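You operate a simulated robot arm through the tools that you are given. There is no shell and no other tool. Be economical: measure what you need, move in short steps, check, and stop when the job is done.

You are at the controls of a simulated two-armed robot. One attempt, no reset.

## Task
Charger off, hold the work lamp steady on the bench to switch it on, then stand it on the machine. Set down upright: work lamp.
Where things are to end (x, y in the base frame): work lamp within 6 cm of [-147, -71].

Only the result counts: the job must be done as asked and must still hold three seconds after the hand-in. Knocking over, shifting, dropping, spilling or breaking anything else fails it.

## Robot
Two 7-joint arms with two-finger parallel grippers on one trunk, on a base that drives. Base frame: it is fixed to the floor where the robot stands at the start and does not move with it; the origin is under the middle of the robot, x ahead of it, y to its left, z up. Readings come in cm, degrees, newtons and seconds.
The left shoulder is at the start at [5, 16.5, 123.8], the right one opposite. Places, roughly: charger switch [70, 0, 110]; lamp button [70, 10, 120]; tool bench [70, -30, 90]; top of the machine [-150, -70, 120]. Payload 3.91 kg a hand.
The TCP of each hand is the grasp point between the finger pads, 3 cm short of the fingertips. In the tool frame z runs along the fingers and y along their closing line. The gripper opens to 11 cm. The fingers are 2 cm wide and 1 cm thick; the gripper's body (4.8 by 11.2 cm) begins 5.5 cm behind the TCP.
Orientation is told as [roll, pitch, yaw] about the base's x, y, z axes, in that order, counted from this pose: with the fingers straight down and closing along the base's y, the tool's x points along the base's -x, its y along +y and its z along -z.

## Interface
- The arms move only by the tool servo_tool. It takes "left_deltas", "right_deltas" or both (then of equal length, played together; a hand with none holds still); each is a list of rows, each a list of 3 entries, a list of its own where there are three numbers: the closure in counts, from 0 (fully open) to 255 (shut), then the shift along the tool's x, y, z in units of 250 mm (1.0 is 250 mm), then the turn, a rotation vector about the tool's x, y, z in units of 60 degrees (1.0 is 60 degrees). In form: [[gripper, [x, y, z], [wx, wy, wz]], ...]. A call has 1 to 12 rows; each row is the pose to reach, as a shift and turn from the pose commanded when the call began, along the tool's axes at that moment. A call with a number of a shift or a turn outside -1 to 1 is refused whole. Rows are played at 5 a second. More than 5 cm and 8.6 degrees between two rows, or a gripper value outside its range, and nothing of the call is played. A pose out of reach is approached as far as the arm can. The call stops where the force on the tool passes 40 N (or 10 N more than at its start, if that is more) or the arm is blocked; 0.2 s more then pass. Each finger travels about 4.5 cm/s and halts on what it meets, pressing with about 29 N; the grip force reading is that of the motor and also rises with nothing between the fingers. The clock runs only during rows and for 0.2 s after the last one: add rows that repeat a pose to give the fingers time. It gives the time, the measured TCP pose, the force on the tool (base axes), the opening and the grip force at its end, in the units of the frame above (readings bear some noise), with the torque about the TCP (base axes, N m) and any sound that the robot's microphone picked up.
- Cameras (640 x 400 px; columns grow to the right, rows downward): "scene" is now at [12.13, -0.72, 143.49]; the picture's right is [-0.10, -1.00, 0.00], its down [-0.32, 0.03, -0.95] and it looks along [0.94, -0.09, -0.32] (base axes); focal length 214 px, centre (320, 200). "left" rides on the left gripper at [7.2, -1.7, -10.3] in its tool frame; the picture's right is [0.23, 0.97, 0.00], its down [-0.76, 0.18, -0.62] and it looks along [-0.61, 0.14, 0.78] (tool axes); focal length 222 px, centre (320, 200). "right" rides on the right gripper at [7.3, 1.7, -10.3] in its tool frame; the picture's right is [-0.23, 0.97, 0.00], its down [-0.76, -0.18, -0.62] and it looks along [-0.61, -0.14, 0.78] (tool axes); focal length 222 px, centre (320, 200). There is no depth. A picture from a camera that has moved, and an enlarged one, comes with that camera's place and axes in the base frame and with its lens.
- snapshot(camera): a new picture of that camera. It takes no simulated time.
- raise_lower(by): slides the trunk up (or, below 0, down) by that many cm; the arms and the scene camera ride with it, the base frame stays. It gives what a move gives, with no picture.
- base_move(legs): drives the robot by 1 to 6 legs, each [ahead, left, turn to the left] in cm, cm and degrees, along the robot's own axes; the way and the turn of a leg run together, so that a leg with both is an arc; at most 150 cm and 180 degrees a leg. The arms and the cameras ride along, it lands a little off, and it stops where it bumps. It gives what a move gives.
- head_to(pan, tilt): turns the head with the scene camera to pan (to the left, within 80 degrees either way) and tilt (down, from -29 to 69), counted from straight ahead of the robot. It gives what a move gives.
- inspect(camera, box): a new picture of the part [left, top, right, bottom] of that camera's present view, enlarged. It takes no simulated time.
- finish_job(): hands the job in; it is judged then, once.

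Go step by step. Nothing tells you exact positions but the pictures and the camera data: compare them with the known pose of the tool, close in by small moves and look again before you grip or let go. The budget is 120 turns and 100 pictures, counting those below and the enlarged ones. Unless the task says otherwise, let go and move clear before handing in, and close with one line.

The tools are called after "Call:" by a JSON object that holds its "op" and its "data". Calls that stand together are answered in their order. servo_tool: Moves the arms, as the interface text tells. Its arguments: {"type":"object","properties":{"left_deltas":{"type":"array"},"right_deltas":{"type":"array"}},"required":[]} The other tools are called the same way: raise_lower (by) slides the trunk up or down; base_move (legs) drives the base; head_to (pan, tilt) turns the head that bears the scene camera; snapshot (camera) takes a picture; inspect (camera, box) takes an enlarged picture of a part of a camera's view; finish_job () hands the job in.

At the start:

```text
t: 0.0
left_tool_pos: [53.35, 19.38, 100.04]
left_orientation: [0.0, 0.0, 0.1]
left_wrist_force: [0.7, 1.0, 0.2]
left_torque: [0.0, 0.0, -0.02]
left_width: 10.99
left_grip_force: 0.1
right_tool_pos: [32.94, -12.43, 148.97]
right_orientation: [0.0, 0.0, 0.0]
right_wrist_force: [0.5, -0.6, -0.8]
right_torque: [0.04, 0.0, 0.04]
right_width: 10.99
right_grip_force: 0.0
trunk travel left (down, up): [-45.8, 4.5]
robot x, y, heading: [0.04, 0.15, 0.1]
head pan, tilt: [-5.7, 18.9]
```

scene: 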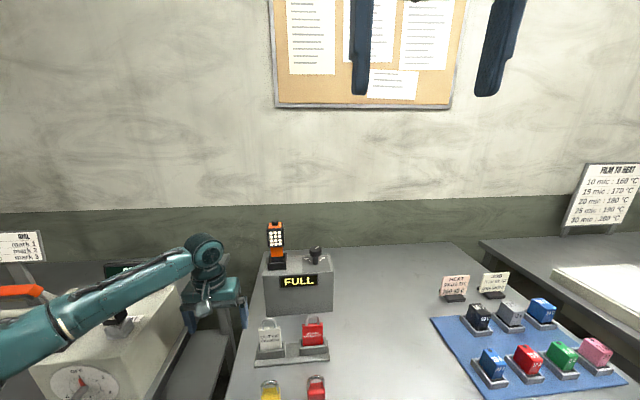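
right: 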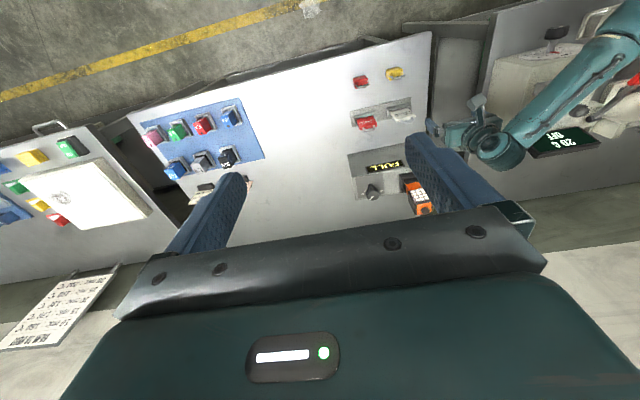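
left: 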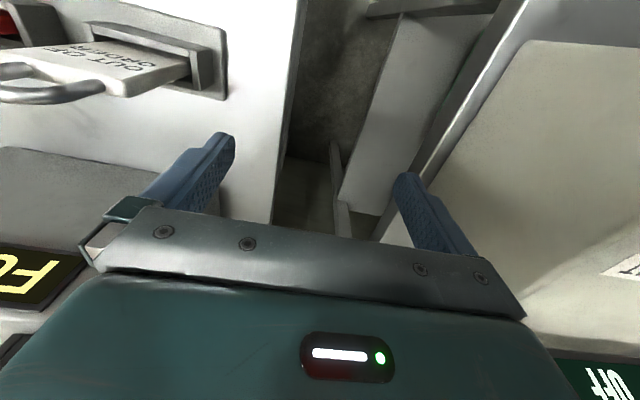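

I see a charger box with the orange lamp standing on it, a switch knob next to it, and a "FULL" display. I'll enlarge the view to get details.

Call:
{"op": "inspect", "data": {"camera": "scene", "box": [230, 200, 370, 320]}}

Call:
{"op": "inspect", "data": {"camera": "right", "box": [320, 60, 480, 220]}}

Call:
{"op": "inspect", "data": {"camera": "scene", "box": [230, 290, 520, 400]}}

```text
3.33 times, centred on (300, 260) of scene
camera zoom: at [12.13, -0.72, 143.49], right [-0.1, -1.0, 0.0], down [-0.32, 0.03, -0.95], along [0.94, -0.09, -0.32], focal length 715 px, centre (387, 0)
```

zoom: 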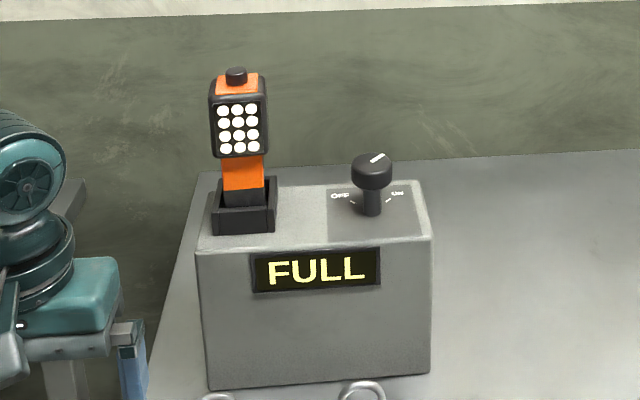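

```text
2.50 times, centred on (400, 140) of right
camera zoom: at [25.71, -10.93, 159.49], right [0.23, 0.97, 0.0], down [0.76, -0.18, 0.62], along [0.61, -0.14, -0.78], focal length 555 px, centre (120, 350)
```

zoom: 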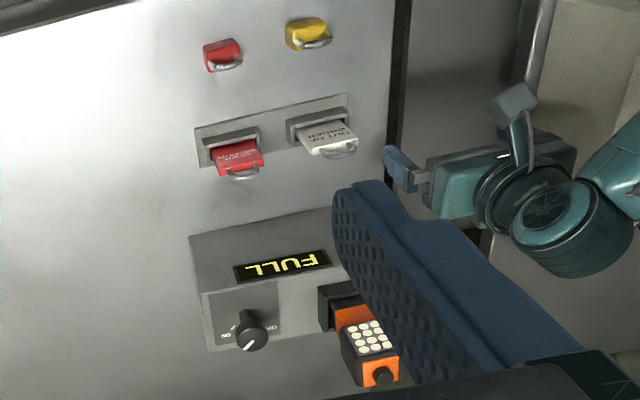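

```text
2.21 times, centred on (375, 345) of scene
camera zoom: at [12.13, -0.72, 143.49], right [-0.1, -1.0, 0.0], down [-0.32, 0.03, -0.95], along [0.94, -0.09, -0.32], focal length 473 px, centre (199, -120)
```

zoom: 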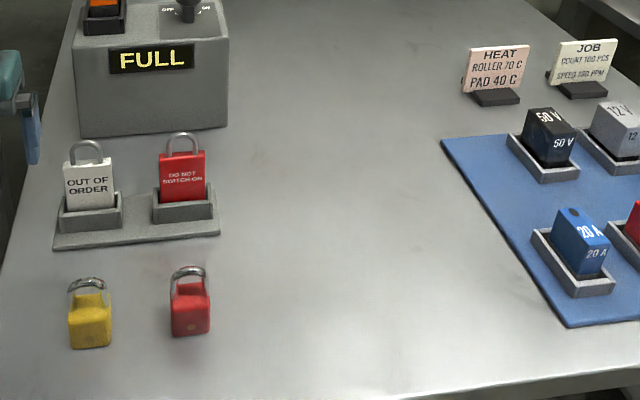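

I'll look closer at the knob's pointer and labels.

Call:
{"op": "inspect", "data": {"camera": "scene", "box": [296, 240, 336, 268]}}

Call:
{"op": "inspect", "data": {"camera": "right", "box": [352, 175, 392, 203]}}

```text
14.29 times, centred on (316, 254) of scene
camera zoom: at [12.13, -0.72, 143.49], right [-0.1, -1.0, 0.0], down [-0.32, 0.03, -0.95], along [0.94, -0.09, -0.32], focal length 3064 px, centre (377, -571)
```

zoom: 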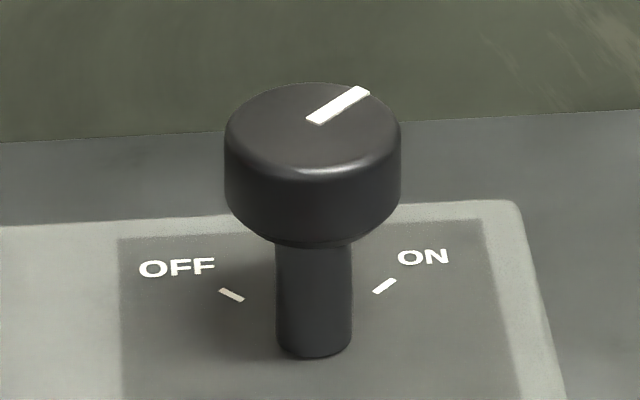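

```text
14.29 times, centred on (372, 189) of right
camera zoom: at [25.71, -10.93, 159.49], right [0.23, 0.97, 0.0], down [0.76, -0.18, 0.62], along [0.61, -0.14, -0.78], focal length 3173 px, centre (-423, 357)
```

zoom: 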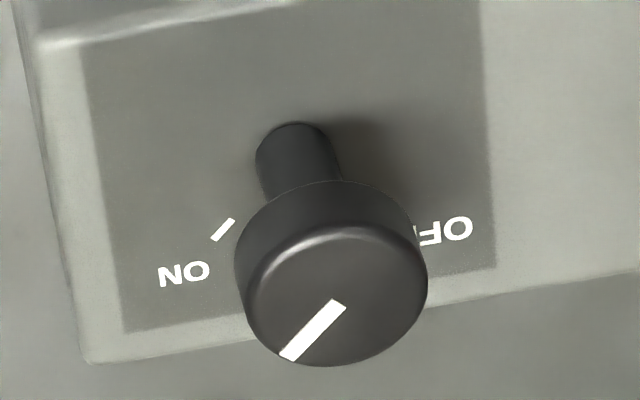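

The knob points to ON (front right), top at about [66.5, -4.8, 109.9]; it needs +90° yaw to OFF. I move the right hand above it with yaw about -45°.

Call:
{"op": "servo_tool", "data": {"right_deltas": [[100, [-0.137, 0.043, 0.086], [0, 0, 0.107]], [100, [-0.274, 0.086, 0.171], [0, 0, 0.214]], [100, [-0.411, 0.129, 0.257], [0, 0, 0.321]], [100, [-0.549, 0.171, 0.343], [0, 0, 0.429]], [100, [-0.686, 0.214, 0.429], [0, 0, 0.536]], [100, [-0.823, 0.257, 0.514], [0, 0, 0.643]], [100, [-0.96, 0.3, 0.6], [0, 0, 0.75]]]}}

```text
t: 1.6
left_tool_pos: [53.51, 19.51, 99.97]
left_orientation: [0.0, 0.1, 0.0]
left_wrist_force: [0.5, 0.1, 0.0]
left_torque: [0.01, 0.05, 0.02]
left_width: 11.01
left_grip_force: 0.1
right_tool_pos: [55.98, -4.81, 133.3]
right_orientation: [0.3, 1.2, -42.5]
right_wrist_force: [0.2, -1.3, 0.0]
right_torque: [0.04, 0.0, -0.04]
right_width: 6.69
right_grip_force: 0.1
right hand out of reach, approached as far as the arm can: row 7
trunk travel left (down, up): [-45.8, 4.5]
robot x, y, heading: [0.02, -0.14, 0.1]
head pan, tilt: [-5.7, 18.9]
```

The right hand is near its reach limit, so I want to drive a bit closer. I'll look down at the gap to the bench first.

Call:
{"op": "head_to", "data": {"pan": 0, "tilt": 65}}

Call:
{"op": "snapshot", "data": {"camera": "scene"}}

Call:
{"op": "snapshot", "data": {"camera": "left"}}

```text
t: 2.7
left_tool_pos: [53.41, 19.38, 99.88]
left_orientation: [-0.1, 0.0, 0.1]
left_wrist_force: [0.6, 0.0, -0.3]
left_torque: [-0.03, -0.01, -0.05]
left_width: 11.02
left_grip_force: 0.0
right_tool_pos: [55.9, -4.77, 133.42]
right_orientation: [0.5, 1.5, -42.5]
right_wrist_force: [-1.2, -0.2, 0.0]
right_torque: [0.0, 0.0, 0.03]
right_width: 6.69
right_grip_force: 0.0
trunk travel left (down, up): [-45.8, 4.5]
robot x, y, heading: [-0.05, -0.05, -0.1]
head pan, tilt: [0.0, 65.0]
```

```text
91 pictures are left
camera scene: at [8.92, 0.21, 136.95], right [0.0, -1.0, 0.0], down [-0.91, 0.0, -0.42], along [0.42, 0.0, -0.91], focal length 214 px, centre (320, 200)
```

scene: 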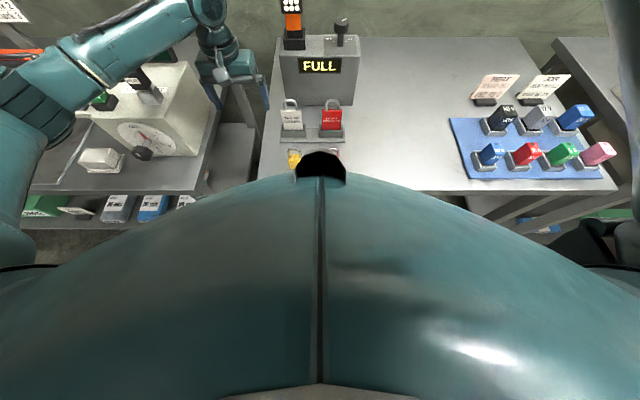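

```text
90 pictures are left
camera left: at [46.13, 17.53, 110.31], right [-0.23, 0.97, 0.0], down [0.76, 0.18, 0.62], along [0.61, 0.14, -0.78], focal length 222 px, centre (320, 200)
```

left: 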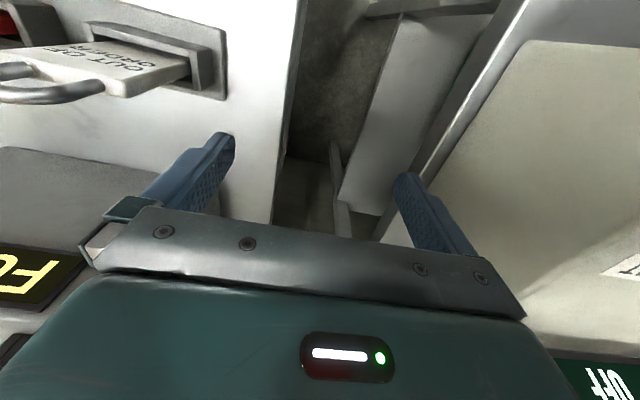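

Both hands need the base closer by around 8 cm. I lift the left hand clear first, then drive ahead.

Call:
{"op": "servo_tool", "data": {"left_deltas": [[0, [0.0, 0, -0.18], [0, 0, 0]], [0, [0.1, 0, -0.34], [0, 0, 0]], [0, [0.2, 0.0, -0.5], [0, 0, 0]], [0, [0.3, 0.0, -0.66], [0, 0, 0]], [0, [0.4, 0.0, -0.8], [0, 0, 0]]]}}

Call:
{"op": "base_move", "data": {"legs": [[8, 0, 0]]}}

Call:
{"op": "head_to", "data": {"pan": 0, "tilt": 30}}

Call:
{"op": "snapshot", "data": {"camera": "scene"}}

Call:
{"op": "snapshot", "data": {"camera": "right"}}

```text
t: 3.9
left_tool_pos: [43.39, 19.39, 119.93]
left_orientation: [0.1, 0.1, 0.1]
left_wrist_force: [-0.2, 0.5, 0.5]
left_torque: [0.02, 0.0, -0.05]
left_width: 10.97
left_grip_force: 0.0
right_tool_pos: [55.93, -4.94, 133.32]
right_orientation: [0.1, 0.8, -42.9]
right_wrist_force: [-0.1, 0.7, 0.6]
right_torque: [-0.01, -0.02, -0.01]
right_width: 6.68
right_grip_force: 0.0
trunk travel left (down, up): [-45.8, 4.5]
robot x, y, heading: [-0.04, -0.25, -0.1]
head pan, tilt: [0.0, 65.0]
```

```text
t: 5.2
left_tool_pos: [50.52, 19.31, 119.98]
left_orientation: [0.1, 0.1, 0.0]
left_wrist_force: [0.6, -0.3, 0.9]
left_torque: [-0.01, -0.01, 0.02]
left_width: 11.01
left_grip_force: 0.0
right_tool_pos: [63.0, -5.14, 133.24]
right_orientation: [0.2, 0.9, -42.9]
right_wrist_force: [0.6, 0.8, 0.9]
right_torque: [0.02, -0.01, -0.02]
right_width: 6.7
right_grip_force: 0.1
trunk travel left (down, up): [-45.8, 4.5]
robot x, y, heading: [7.22, -0.26, -0.2]
head pan, tilt: [0.0, 65.0]
stopped in leg 1: the robot was blocked; the commanded pose is now the measured one
```

```text
t: 6.2
left_tool_pos: [50.56, 19.21, 119.86]
left_orientation: [0.0, 0.2, 0.0]
left_wrist_force: [-0.1, -0.7, 0.0]
left_torque: [-0.01, 0.02, -0.01]
left_width: 11.02
left_grip_force: 0.1
right_tool_pos: [63.17, -5.15, 133.28]
right_orientation: [0.1, 0.9, -43.1]
right_wrist_force: [0.5, -0.6, -0.8]
right_torque: [-0.01, -0.01, 0.02]
right_width: 6.69
right_grip_force: 0.1
trunk travel left (down, up): [-45.8, 4.5]
robot x, y, heading: [7.35, -0.07, -0.4]
head pan, tilt: [0.0, 30.0]
```

```text
89 pictures are left
camera scene: at [19.09, 0.18, 141.7], right [0.0, -1.0, 0.0], down [-0.5, 0.0, -0.87], along [0.87, 0.0, -0.5], focal length 214 px, centre (320, 200)
```

scene: 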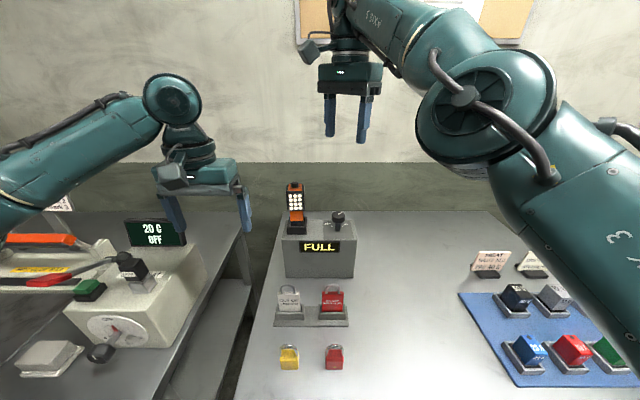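

```text
88 pictures are left
camera right: at [59.16, 0.91, 143.79], right [0.83, 0.56, 0.0], down [0.44, -0.66, 0.61], along [0.34, -0.51, -0.79], focal length 222 px, centre (320, 200)
```

right: 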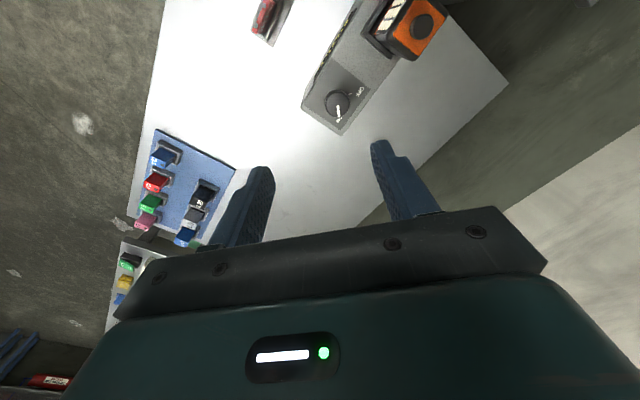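

The base touched the bench and stopped at x≈7.3; nothing shifted. I triangulate the knob again at [66.2, -4.8]; moving over it and down to z≈116.

Call:
{"op": "servo_tool", "data": {"right_deltas": [[100, [-0.042, 0.049, 0.1], [0, 0, 0]], [100, [-0.084, 0.098, 0.25], [0, 0, 0]], [100, [-0.084, 0.098, 0.42], [0, 0, 0]], [100, [-0.084, 0.098, 0.56], [0, 0, 0]], [100, [-0.084, 0.098, 0.69], [0, 0, 0]], [100, [-0.084, 0.098, 0.69], [0, 0, 0]]]}}

Call:
{"op": "snapshot", "data": {"camera": "right"}}

Call:
{"op": "inspect", "data": {"camera": "scene", "box": [270, 150, 390, 250]}}

```text
t: 7.6
left_tool_pos: [50.57, 19.24, 119.93]
left_orientation: [0.0, 0.2, 0.0]
left_wrist_force: [0.2, 0.5, 0.0]
left_torque: [-0.03, -0.01, -0.02]
left_width: 11.0
left_grip_force: 0.1
right_tool_pos: [65.99, -4.48, 116.07]
right_orientation: [0.1, 0.9, -43.0]
right_wrist_force: [-1.1, 0.9, 0.4]
right_torque: [-0.01, -0.01, 0.0]
right_width: 6.7
right_grip_force: 0.0
right hand out of reach, approached as far as the arm can: row 1
trunk travel left (down, up): [-45.8, 4.5]
robot x, y, heading: [7.37, 0.11, -0.1]
head pan, tilt: [0.0, 30.0]
```

```text
87 pictures are left
camera right: at [62.06, 1.57, 126.55], right [0.83, 0.56, 0.0], down [0.44, -0.66, 0.61], along [0.34, -0.51, -0.79], focal length 222 px, centre (320, 200)
```

right: 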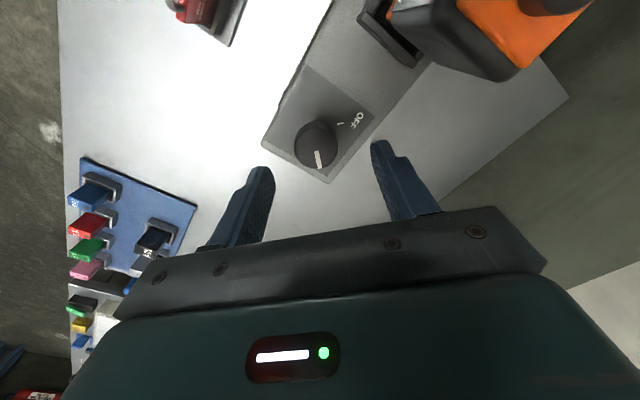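

```text
4.00 times, centred on (330, 200) of scene
camera zoom: at [19.06, 0.26, 141.71], right [0.0, -1.0, 0.0], down [-0.5, 0.0, -0.87], along [0.87, 0.0, -0.5], focal length 858 px, centre (280, 200)
```

zoom: 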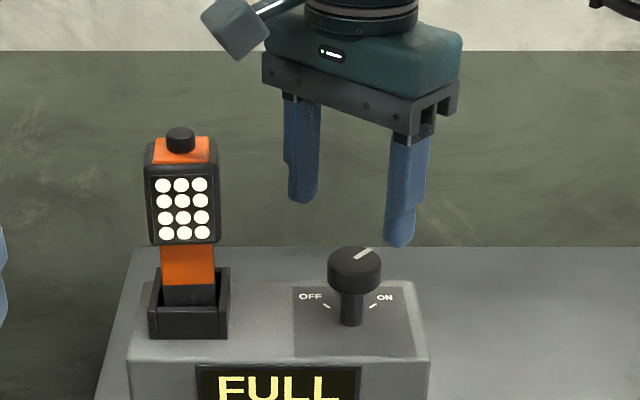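

The hand is centred above the knob. I go down to z≈109.1 and close.

Call:
{"op": "servo_tool", "data": {"right_deltas": [[100, [0, 0, 0.14], [0, 0, 0]], [100, [0, 0, 0.276], [0, 0, 0]], [100, [0, 0, 0.276], [0, 0, 0]], [255, [0, 0, 0.276], [0, 0, 0]], [255, [0, 0, 0.276], [0, 0, 0]], [255, [0, 0, 0.276], [0, 0, 0]], [255, [0, 0, 0.276], [0, 0, 0]]]}}

Call:
{"op": "inspect", "data": {"camera": "scene", "box": [270, 150, 390, 250]}}

```text
t: 9.2
left_tool_pos: [50.42, 18.95, 119.99]
left_orientation: [0.3, 0.0, -0.1]
left_wrist_force: [0.3, -0.3, 0.3]
left_torque: [-0.02, 0.02, 0.0]
left_width: 11.01
left_grip_force: 0.1
right_tool_pos: [65.86, -4.82, 109.03]
right_orientation: [-0.2, 0.9, -43.0]
right_wrist_force: [-20.6, -17.0, -7.9]
right_torque: [-0.12, -0.26, -0.04]
right_width: 3.56
right_grip_force: 45.1
trunk travel left (down, up): [-45.8, 4.5]
robot x, y, heading: [6.94, -0.4, 0.1]
head pan, tilt: [0.0, 30.0]
```

```text
4.00 times, centred on (330, 200) of scene
camera zoom: at [18.83, -0.08, 141.72], right [0.0, -1.0, 0.0], down [-0.5, 0.0, -0.87], along [0.87, 0.0, -0.5], focal length 858 px, centre (280, 200)
```

zoom: 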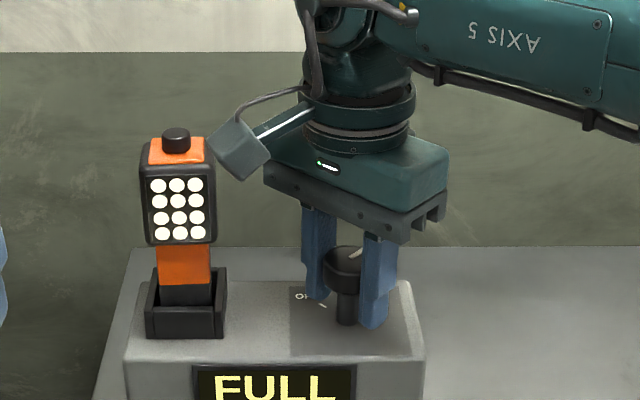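

The knob is gripped with a small side offset. I relieve it and turn counter-clockwise (seen from above) toward OFF.

Call:
{"op": "servo_tool", "data": {"right_deltas": [[255, [0, -0.012, 0], [0, 0, 0]], [255, [0, -0.012, 0], [0, 0, -0.13]], [255, [0, -0.012, 0], [0, 0, -0.26]], [255, [0, -0.012, 0], [0, 0, -0.39]], [255, [0, -0.012, 0], [0, 0, -0.52]], [255, [0, -0.012, 0], [0, 0, -0.65]], [255, [0, -0.012, 0], [0, 0, -0.75]]]}}

Call:
{"op": "inspect", "data": {"camera": "scene", "box": [270, 150, 390, 250]}}

```text
t: 10.8
left_tool_pos: [50.54, 18.89, 119.98]
left_orientation: [0.1, 0.1, -0.1]
left_wrist_force: [0.6, 0.0, 1.1]
left_torque: [-0.03, -0.03, -0.01]
left_width: 11.01
left_grip_force: 0.0
right_tool_pos: [65.75, -4.89, 108.98]
right_orientation: [0.6, 0.8, 2.0]
right_wrist_force: [-13.9, -14.8, -11.5]
right_torque: [-0.15, 1.0, -0.03]
right_width: 3.5
right_grip_force: 44.8
trunk travel left (down, up): [-45.8, 4.5]
robot x, y, heading: [7.04, -0.02, -0.2]
head pan, tilt: [0.0, 30.0]
```

```text
4.00 times, centred on (330, 200) of scene
camera zoom: at [19.01, -0.05, 141.71], right [0.0, -1.0, 0.0], down [-0.5, 0.0, -0.87], along [0.87, 0.0, -0.5], focal length 858 px, centre (280, 200)
```

zoom: 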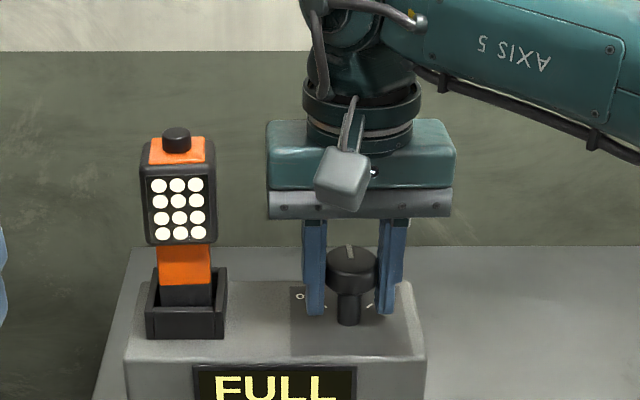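

The knob followed; the pointer is midway. I continue to OFF.

Call:
{"op": "servo_tool", "data": {"right_deltas": [[255, [0.006, -0.008, 0], [0, 0, -0.13]], [255, [0.006, -0.008, 0], [0, 0, -0.26]], [255, [0.006, -0.008, 0], [0, 0, -0.39]], [255, [0.006, -0.008, 0], [0, 0, -0.52]], [255, [0.006, -0.008, 0], [0, 0, -0.65]], [255, [0.006, -0.008, 0], [0, 0, -0.76]], [255, [0.006, -0.008, 0], [0, 0, -0.76]]]}}

Call:
{"op": "inspect", "data": {"camera": "scene", "box": [270, 150, 390, 250]}}

```text
t: 12.3
left_tool_pos: [50.63, 19.32, 119.89]
left_orientation: [0.0, 0.2, -0.2]
left_wrist_force: [-0.2, 0.4, -0.1]
left_torque: [-0.01, 0.03, 0.0]
left_width: 10.97
left_grip_force: 0.0
right_tool_pos: [65.46, -5.37, 109.08]
right_orientation: [-0.2, -1.3, 38.0]
right_wrist_force: [6.7, -1.7, -8.0]
right_torque: [0.64, -0.99, -0.05]
right_width: 3.53
right_grip_force: 44.7
right hand out of reach, approached as far as the arm can: row 5, 6, 7
trunk travel left (down, up): [-45.8, 4.5]
robot x, y, heading: [7.41, 0.08, 0.1]
head pan, tilt: [0.0, 30.0]
stopped in row 7 (right hand): the force on the tool passed its limit (the readings are from after the stop); the commanded pose is now the measured one
```

```text
4.00 times, centred on (330, 200) of scene
camera zoom: at [19.18, 0.24, 141.7], right [0.0, -1.0, 0.0], down [-0.5, 0.0, -0.87], along [0.87, 0.0, -0.5], focal length 858 px, centre (280, 200)
```

zoom: 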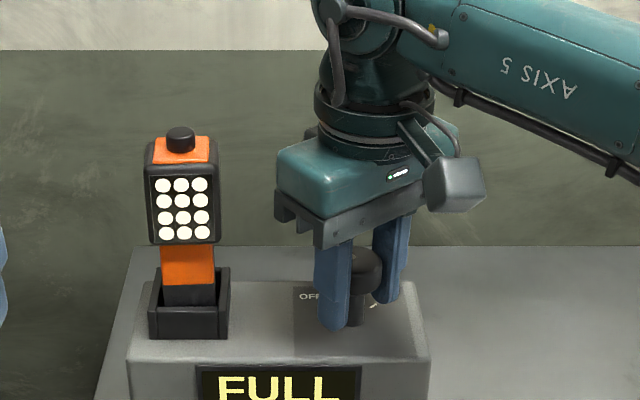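

Turned about 81°, at the arm's limit. I open and lift a little to check the pointer.

Call:
{"op": "servo_tool", "data": {"right_deltas": [[100, [0, 0, 0], [0, 0, 0]], [100, [0, 0, 0], [0, 0, 0]], [100, [0, 0, 0], [0, 0, 0]], [100, [0, 0, -0.14], [0, 0, 0]], [100, [0, 0, -0.28], [0, 0, 0]]]}}

Call:
{"op": "inspect", "data": {"camera": "scene", "box": [280, 190, 380, 260]}}

Call:
{"op": "snapshot", "data": {"camera": "right"}}

```text
t: 13.5
left_tool_pos: [50.73, 19.22, 119.87]
left_orientation: [-0.1, 0.1, 0.0]
left_wrist_force: [0.6, 0.6, 0.5]
left_torque: [-0.05, 0.02, 0.03]
left_width: 10.96
left_grip_force: 0.0
right_tool_pos: [65.35, -5.38, 113.89]
right_orientation: [0.0, -1.2, 38.3]
right_wrist_force: [0.3, 0.2, -0.3]
right_torque: [0.0, 0.01, -0.01]
right_width: 6.72
right_grip_force: 0.0
right hand out of reach, approached as far as the arm can: row 5
trunk travel left (down, up): [-45.8, 4.5]
robot x, y, heading: [7.02, 0.09, -0.3]
head pan, tilt: [0.0, 30.0]
```

```text
5.71 times, centred on (330, 225) of scene
camera zoom: at [19.13, 0.17, 141.7], right [0.0, -1.0, 0.0], down [-0.5, 0.0, -0.87], along [0.87, 0.0, -0.5], focal length 1226 px, centre (263, 57)
```

zoom: 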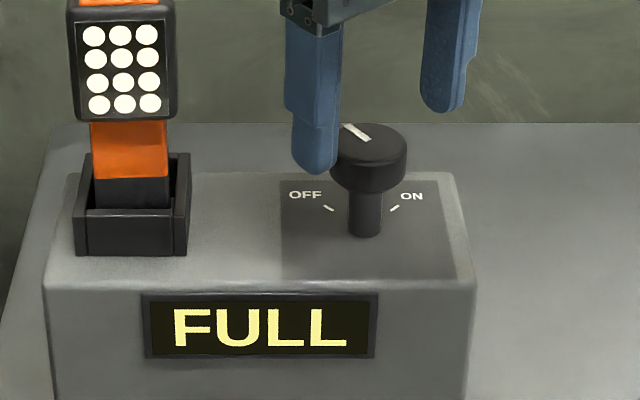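

```text
81 pictures are left
camera right: at [58.4, -8.71, 124.11], right [-0.42, 0.91, 0.0], down [0.7, 0.32, 0.64], along [0.58, 0.27, -0.77], focal length 222 px, centre (320, 200)
```

right: 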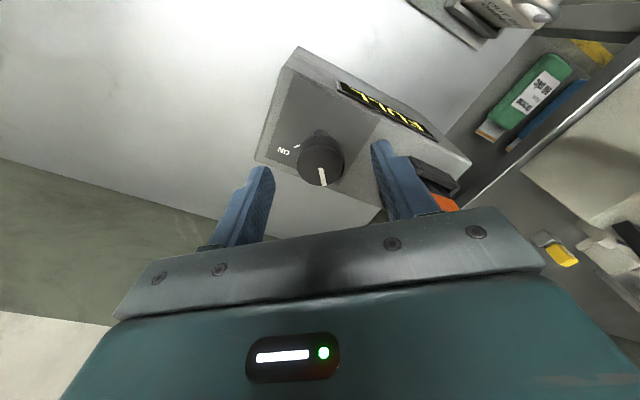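

The pointer is about 10° short of OFF. I turn the hand back in the air to regrip.

Call:
{"op": "servo_tool", "data": {"right_deltas": [[100, [-0.022, 0.003, 0], [0, 0, 0.12]], [100, [-0.022, 0.003, 0], [0, 0, 0.24]], [100, [-0.022, 0.003, 0], [0, 0, 0.36]], [100, [-0.022, 0.003, 0], [0, 0, 0.48]], [100, [-0.022, 0.003, 0], [0, 0, 0.6]], [100, [-0.022, 0.003, 0], [0, 0, 0.72]], [100, [-0.022, 0.003, 0], [0, 0, 0.84]], [100, [-0.022, 0.003, 0], [0, 0, 0.96]], [100, [-0.022, 0.003, 0], [0, 0, 0.96]]]}}

Call:
{"op": "snapshot", "data": {"camera": "right"}}

Call:
{"op": "inspect", "data": {"camera": "scene", "box": [280, 190, 380, 260]}}

```text
t: 15.5
left_tool_pos: [50.54, 19.23, 119.88]
left_orientation: [0.0, 0.1, 0.0]
left_wrist_force: [-0.2, -0.4, -0.3]
left_torque: [-0.02, -0.01, 0.02]
left_width: 10.99
left_grip_force: 0.0
right_tool_pos: [65.56, -5.01, 113.94]
right_orientation: [1.0, -0.6, -19.4]
right_wrist_force: [0.2, 0.7, -0.9]
right_torque: [-0.01, 0.0, 0.0]
right_width: 6.66
right_grip_force: 0.0
trunk travel left (down, up): [-45.8, 4.5]
robot x, y, heading: [7.12, 0.13, 0.1]
head pan, tilt: [0.0, 30.0]
```

```text
80 pictures are left
camera right: at [59.2, -1.12, 124.27], right [0.54, 0.84, 0.02], down [0.65, -0.43, 0.63], along [0.54, -0.33, -0.78], focal length 222 px, centre (320, 200)
```

right: 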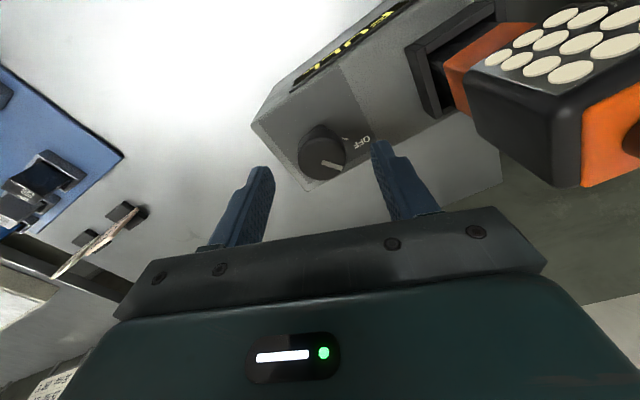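

```text
5.71 times, centred on (330, 225) of scene
camera zoom: at [19.08, 0.18, 141.71], right [0.0, -1.0, 0.0], down [-0.5, 0.0, -0.87], along [0.87, 0.0, -0.5], focal length 1226 px, centre (263, 57)
```

zoom: 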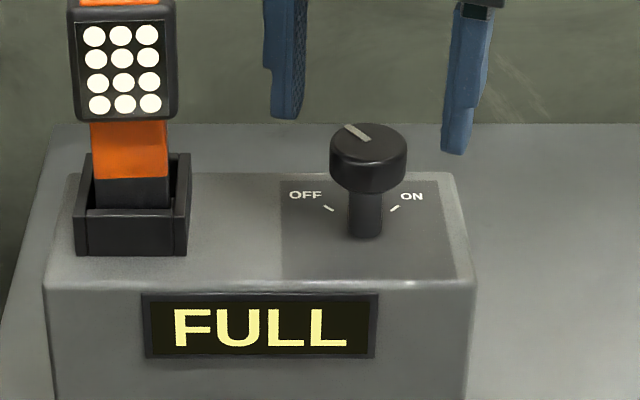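

Centred again; I go down, grip and turn about 14° more.

Call:
{"op": "servo_tool", "data": {"right_deltas": [[100, [-0.006, 0.006, 0.1], [0, 0, 0]], [100, [-0.006, 0.006, 0.196], [0, 0, 0]], [255, [-0.006, 0.006, 0.196], [0, 0, 0]], [255, [-0.006, 0.006, 0.196], [0, 0, 0]], [255, [-0.006, 0.006, 0.196], [0, 0, 0]], [255, [-0.006, 0.006, 0.196], [0, 0, 0]], [255, [-0.006, 0.006, 0.196], [0, 0, -0.12]], [255, [-0.006, 0.006, 0.196], [0, 0, -0.24]], [255, [-0.006, 0.006, 0.196], [0, 0, -0.24]]]}}

Call:
{"op": "inspect", "data": {"camera": "scene", "box": [280, 190, 380, 260]}}

```text
t: 17.5
left_tool_pos: [50.64, 19.22, 119.97]
left_orientation: [0.1, 0.1, 0.0]
left_wrist_force: [-0.4, -0.3, -1.0]
left_torque: [0.0, 0.05, -0.02]
left_width: 10.99
left_grip_force: 0.0
right_tool_pos: [65.95, -4.96, 109.03]
right_orientation: [0.9, -0.9, -4.9]
right_wrist_force: [-2.2, -5.3, -3.8]
right_torque: [-0.09, -0.41, -0.72]
right_width: 3.53
right_grip_force: 45.0
trunk travel left (down, up): [-45.8, 4.5]
robot x, y, heading: [7.19, -0.04, -0.0]
head pan, tilt: [0.0, 30.0]
```

```text
5.71 times, centred on (330, 225) of scene
camera zoom: at [19.08, 0.09, 141.71], right [0.0, -1.0, 0.0], down [-0.5, 0.0, -0.87], along [0.87, 0.0, -0.5], focal length 1226 px, centre (263, 57)
```

zoom: 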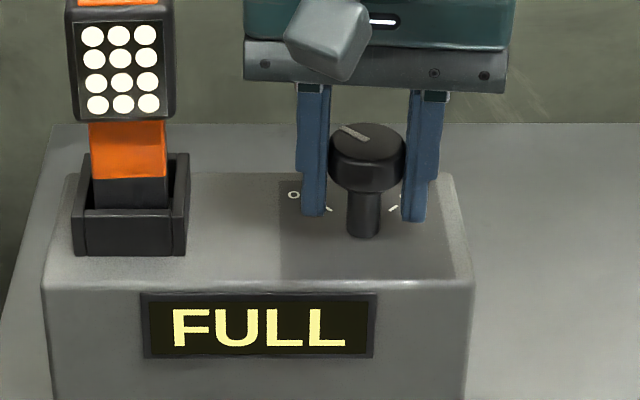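

The knob reached its stop with the pointer on OFF. I release, lift and retreat the right hand to the right.

Call:
{"op": "servo_tool", "data": {"right_deltas": [[100, [0, 0, 0], [0, 0, 0]], [100, [0, 0, 0], [0, 0, 0]], [100, [0, 0, -0.17], [0, 0, 0]], [100, [0, 0, -0.34], [0, 0, 0]], [100, [0.12, -0.06, -0.46], [0, 0, 0]], [100, [0.24, -0.12, -0.56], [0, 0, 0]], [100, [0.36, -0.2, -0.66], [0, 0, 0]], [100, [0.48, -0.3, -0.74], [0, 0, 0]], [100, [0.58, -0.44, -0.8], [0, 0, 0]], [100, [0.68, -0.6, -0.8], [0, 0, 0]], [100, [0.74, -0.78, -0.8], [0, 0, 0]], [100, [0.8, -0.95, -0.8], [0, 0, 0]]]}}

Call:
{"op": "inspect", "data": {"camera": "scene", "box": [260, 170, 380, 280]}}

Call:
{"op": "snapshot", "data": {"camera": "left"}}

```text
t: 20.1
left_tool_pos: [50.46, 19.21, 119.99]
left_orientation: [0.1, 0.1, -0.1]
left_wrist_force: [0.0, -0.4, 0.0]
left_torque: [-0.01, 0.02, -0.02]
left_width: 11.02
left_grip_force: 0.0
right_tool_pos: [43.41, -27.29, 128.4]
right_orientation: [0.9, -0.9, -4.9]
right_wrist_force: [0.2, 0.5, 0.0]
right_torque: [0.01, -0.03, 0.01]
right_width: 6.68
right_grip_force: 0.1
trunk travel left (down, up): [-45.8, 4.5]
robot x, y, heading: [7.07, 0.28, -0.1]
head pan, tilt: [0.0, 30.0]
```

```text
3.64 times, centred on (320, 225) of scene
camera zoom: at [18.99, 0.09, 141.72], right [0.0, -1.0, 0.0], down [-0.5, 0.0, -0.87], along [0.87, 0.0, -0.5], focal length 780 px, centre (320, 109)
```

zoom: 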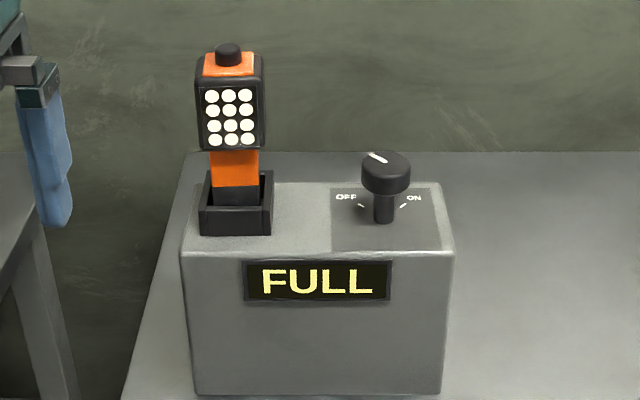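

```text
76 pictures are left
camera left: at [43.27, 17.34, 130.28], right [-0.23, 0.97, 0.0], down [0.76, 0.18, 0.62], along [0.61, 0.14, -0.78], focal length 222 px, centre (320, 200)
```

left: 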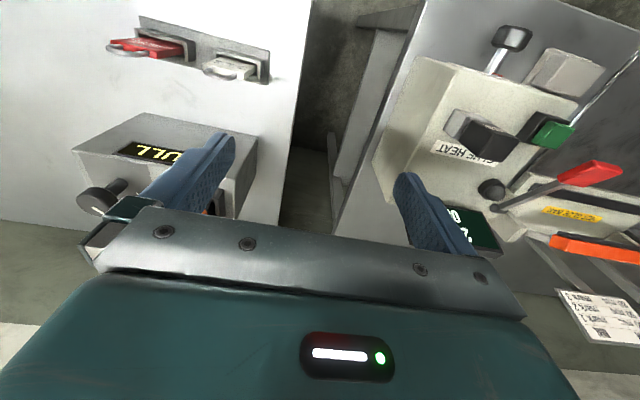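

The pointer is on OFF. Now I bring the left hand in front of the lamp with the fingers pitched forward about 60°, so that the lamp's top button stays free.

Call:
{"op": "servo_tool", "data": {"left_deltas": [[0, [0.02, -0.05, 0.0], [0, -0.12, 0]], [0, [0.04, -0.1, 0.0], [0, -0.24, 0]], [0, [0.06, -0.15, 0.02], [0, -0.36, 0]], [0, [0.08, -0.2, 0.04], [0, -0.48, 0]], [0, [0.1, -0.27, 0.06], [0, -0.6, 0]], [0, [0.1, -0.34, 0.08], [0, -0.72, 0]], [0, [0.1, -0.42, 0.1], [0, -0.84, 0]], [0, [0.1, -0.49, 0.12], [0, -0.96, 0]], [0, [0.1, -0.49, 0.12], [0, -0.96, 0]]]}}

Call:
{"op": "snapshot", "data": {"camera": "scene"}}

Call:
{"op": "snapshot", "data": {"camera": "left"}}

Call:
{"op": "snapshot", "data": {"camera": "right"}}

```text
t: 22.1
left_tool_pos: [48.1, 7.09, 116.87]
left_orientation: [0.0, -57.6, 0.0]
left_wrist_force: [0.5, -0.4, 0.3]
left_torque: [-0.01, 0.0, -0.01]
left_width: 10.98
left_grip_force: 0.1
right_tool_pos: [43.53, -26.98, 128.28]
right_orientation: [0.8, -0.9, -4.8]
right_wrist_force: [-0.3, -0.2, -0.4]
right_torque: [0.04, 0.0, 0.01]
right_width: 6.69
right_grip_force: 0.0
trunk travel left (down, up): [-45.8, 4.5]
robot x, y, heading: [6.64, 0.37, -0.1]
head pan, tilt: [0.0, 30.0]
```

```text
75 pictures are left
camera scene: at [19.07, 0.2, 141.71], right [0.0, -1.0, 0.0], down [-0.5, 0.0, -0.87], along [0.87, 0.0, -0.5], focal length 214 px, centre (320, 200)
```

scene: 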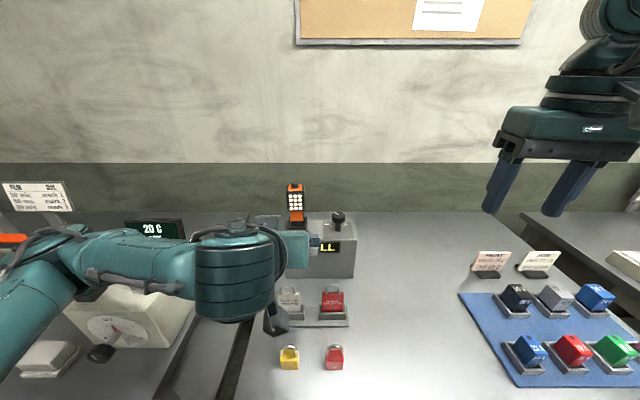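

```text
74 pictures are left
camera left: at [35.41, 5.25, 116.3], right [-0.12, 0.97, -0.19], down [-0.12, 0.18, 0.98], along [0.99, 0.14, 0.09], focal length 222 px, centre (320, 200)
```

left: 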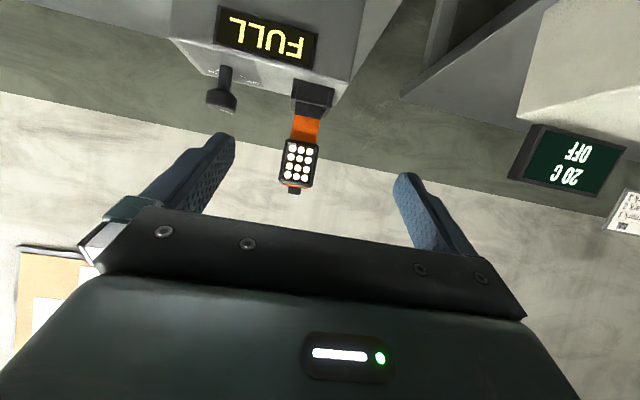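

```text
73 pictures are left
camera right: at [36.33, -24.93, 138.7], right [0.31, 0.95, 0.02], down [0.73, -0.25, 0.63], along [0.61, -0.18, -0.77], focal length 222 px, centre (320, 200)
```

right: 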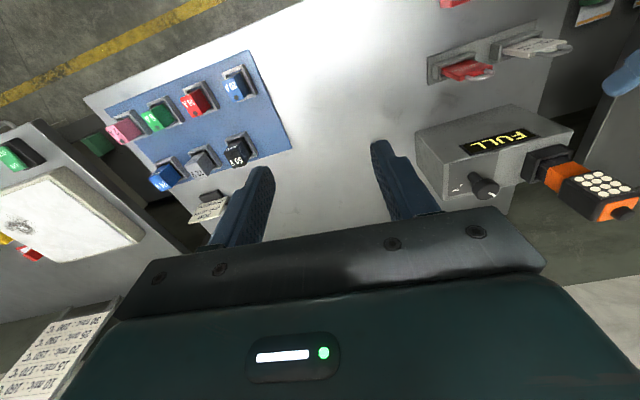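

The lamp head's centre is near [67.5, 6.1, 114]. The pose works; I advance 10 cm with a small sideways correction and look again.

Call:
{"op": "servo_tool", "data": {"left_deltas": [[0, [-0.055, -0.015, 0.123], [0, 0, 0]], [0, [-0.11, -0.03, 0.246], [0, 0, 0]], [0, [-0.164, -0.044, 0.37], [0, 0, 0]], [0, [-0.164, -0.044, 0.37], [0, 0, 0]]]}}

Call:
{"op": "snapshot", "data": {"camera": "left"}}

Call:
{"op": "inspect", "data": {"camera": "scene", "box": [240, 160, 380, 270]}}

Call:
{"op": "inspect", "data": {"camera": "right", "box": [500, 80, 640, 240]}}

```text
t: 23.1
left_tool_pos: [58.05, 5.83, 115.4]
left_orientation: [0.1, -57.5, 0.0]
left_wrist_force: [-0.4, -0.5, -0.1]
left_torque: [-0.01, -0.03, 0.02]
left_width: 11.02
left_grip_force: 0.0
right_tool_pos: [43.56, -27.03, 128.39]
right_orientation: [0.8, -1.0, -4.9]
right_wrist_force: [0.7, -0.9, -0.7]
right_torque: [-0.01, 0.01, -0.02]
right_width: 6.68
right_grip_force: 0.0
trunk travel left (down, up): [-45.8, 4.5]
robot x, y, heading: [7.24, -0.09, -0.1]
head pan, tilt: [0.0, 30.0]
```

```text
72 pictures are left
camera left: at [45.45, 4.03, 114.74], right [-0.12, 0.97, -0.19], down [-0.12, 0.18, 0.98], along [0.99, 0.14, 0.09], focal length 222 px, centre (320, 200)
```

left: 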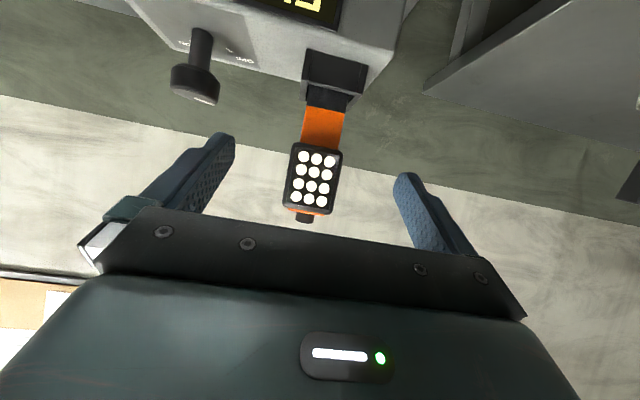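

```text
3.64 times, centred on (310, 215) of scene
camera zoom: at [19.04, 0.18, 141.72], right [0.0, -1.0, 0.0], down [-0.5, 0.0, -0.87], along [0.87, 0.0, -0.5], focal length 780 px, centre (356, 146)
```

zoom: 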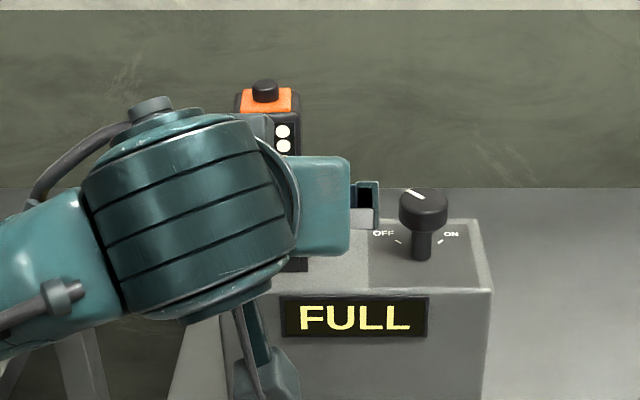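

```text
2.50 times, centred on (570, 160) of right
camera zoom: at [36.3, -24.95, 138.7], right [0.31, 0.95, 0.02], down [0.73, -0.25, 0.63], along [0.61, -0.18, -0.77], focal length 555 px, centre (-305, 300)
```

zoom: 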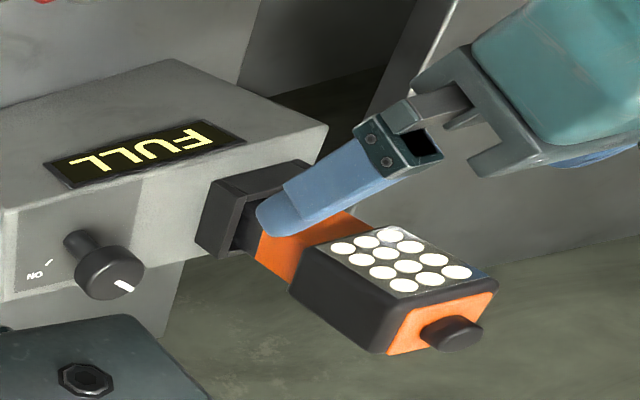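

The lamp is centred between the fingers (y≈5.9). I advance around the head.

Call:
{"op": "servo_tool", "data": {"left_deltas": [[0, [-0.044, 0.002, 0.111], [0, 0, 0]], [0, [-0.088, 0.002, 0.222], [0, 0, 0]], [0, [-0.131, 0.002, 0.334], [0, 0, 0]], [0, [-0.131, 0.002, 0.334], [0, 0, 0]]]}}

Call:
{"op": "snapshot", "data": {"camera": "left"}}

Call:
{"op": "inspect", "data": {"camera": "right", "box": [500, 80, 640, 240]}}

```text
t: 24.1
left_tool_pos: [67.01, 6.0, 113.69]
left_orientation: [0.0, -57.5, -0.1]
left_wrist_force: [1.1, 0.0, -0.4]
left_torque: [-0.01, 0.02, -0.02]
left_width: 11.01
left_grip_force: 0.1
right_tool_pos: [43.4, -27.03, 128.49]
right_orientation: [0.8, -0.9, -4.8]
right_wrist_force: [-0.1, 0.3, 0.6]
right_torque: [-0.01, -0.01, -0.02]
right_width: 6.68
right_grip_force: 0.1
trunk travel left (down, up): [-45.8, 4.5]
robot x, y, heading: [7.3, 0.09, 0.0]
head pan, tilt: [0.0, 30.0]
```

```text
69 pictures are left
camera left: at [54.33, 4.12, 113.07], right [-0.12, 0.97, -0.19], down [-0.12, 0.18, 0.98], along [0.99, 0.14, 0.09], focal length 222 px, centre (320, 200)
```

left: 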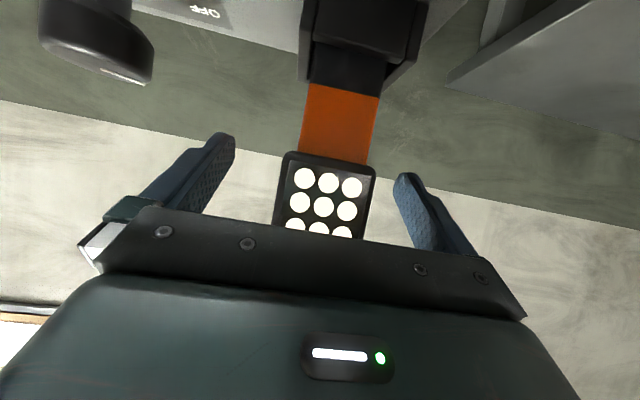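

```text
2.50 times, centred on (570, 160) of right
camera zoom: at [36.3, -24.94, 138.7], right [0.31, 0.95, 0.02], down [0.73, -0.25, 0.63], along [0.61, -0.18, -0.77], focal length 555 px, centre (-305, 300)
```

zoom: 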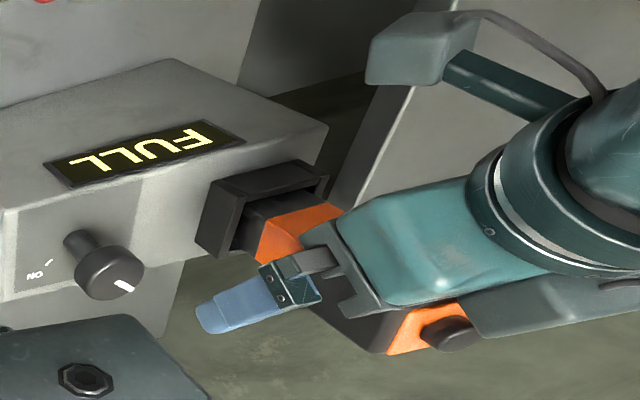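

The head is between the fingers and centred. Closing the left gripper.

Call:
{"op": "servo_tool", "data": {"left_deltas": [[255, [0, 0, 0], [0, 0, 0]], [255, [0, 0, 0], [0, 0, 0]], [255, [0, 0, 0], [0, 0, 0]], [255, [0, 0, 0], [0, 0, 0]], [255, [0, 0, 0], [0, 0, 0]], [255, [0, 0, 0], [0, 0, 0]]]}}

Call:
{"op": "snapshot", "data": {"camera": "left"}}

```text
t: 25.5
left_tool_pos: [66.89, 5.94, 113.68]
left_orientation: [0.1, -57.5, -0.1]
left_wrist_force: [-0.2, 0.6, 0.2]
left_torque: [-0.02, 0.01, 0.0]
left_width: 4.58
left_grip_force: 29.1
right_tool_pos: [43.58, -27.15, 128.36]
right_orientation: [0.8, -0.9, -4.8]
right_wrist_force: [-0.1, 0.5, -1.0]
right_torque: [0.0, 0.0, -0.02]
right_width: 6.68
right_grip_force: 0.1
trunk travel left (down, up): [-45.8, 4.5]
robot x, y, heading: [7.46, 0.16, -0.1]
head pan, tilt: [0.0, 30.0]
```

```text
67 pictures are left
camera left: at [54.32, 4.12, 113.09], right [-0.12, 0.97, -0.19], down [-0.12, 0.18, 0.98], along [0.99, 0.14, 0.09], focal length 222 px, centre (320, 200)
```

left: 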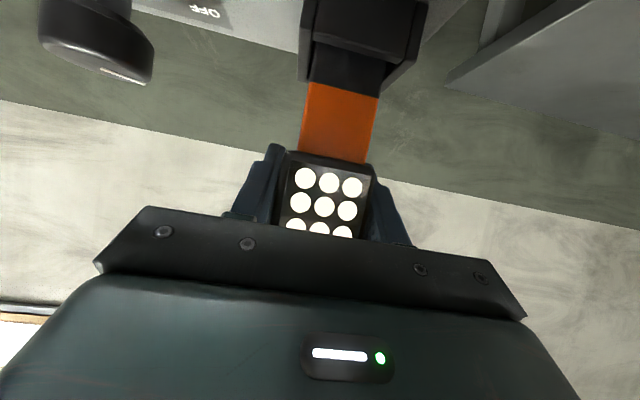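

Gripped, 4.6 cm wide. Lifting straight out of the cradle.

Call:
{"op": "servo_tool", "data": {"left_deltas": [[255, [-0.067, 0, -0.043], [0, 0, 0]], [255, [-0.135, 0, -0.086], [0, 0, 0]], [255, [-0.202, 0, -0.129], [0, 0, 0]], [255, [-0.27, 0, -0.171], [0, 0, 0]]]}}

Call:
{"op": "snapshot", "data": {"camera": "scene"}}

Call:
{"op": "snapshot", "data": {"camera": "right"}}

```text
t: 26.5
left_tool_pos: [66.86, 5.9, 121.7]
left_orientation: [0.1, -57.5, -0.3]
left_wrist_force: [-0.3, -0.2, -2.3]
left_torque: [0.01, -0.03, 0.0]
left_width: 4.59
left_grip_force: 29.1
right_tool_pos: [43.57, -27.06, 128.32]
right_orientation: [0.8, -0.9, -4.9]
right_wrist_force: [0.1, -0.1, 0.1]
right_torque: [-0.03, -0.02, 0.01]
right_width: 6.7
right_grip_force: 0.2
trunk travel left (down, up): [-45.8, 4.5]
robot x, y, heading: [7.19, 0.0, -0.3]
head pan, tilt: [0.0, 30.0]
```

```text
66 pictures are left
camera scene: at [19.09, 0.17, 141.71], right [0.0, -1.0, 0.0], down [-0.5, 0.0, -0.87], along [0.87, 0.0, -0.5], focal length 214 px, centre (320, 200)
```

scene: 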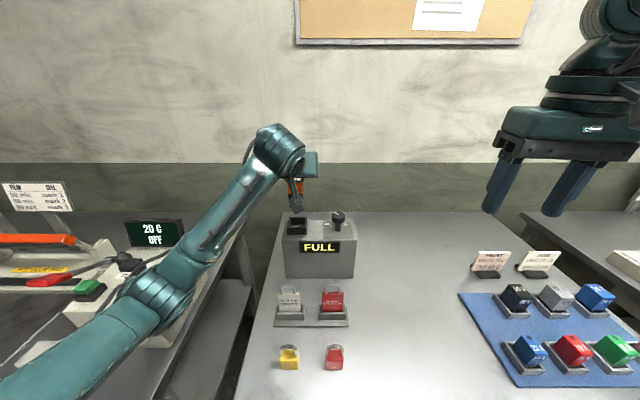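

```text
65 pictures are left
camera right: at [36.34, -24.96, 138.69], right [0.31, 0.95, 0.02], down [0.73, -0.25, 0.63], along [0.61, -0.18, -0.77], focal length 222 px, centre (320, 200)
```

right: 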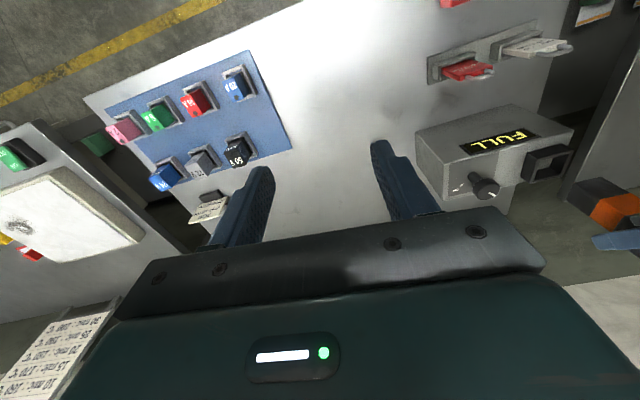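

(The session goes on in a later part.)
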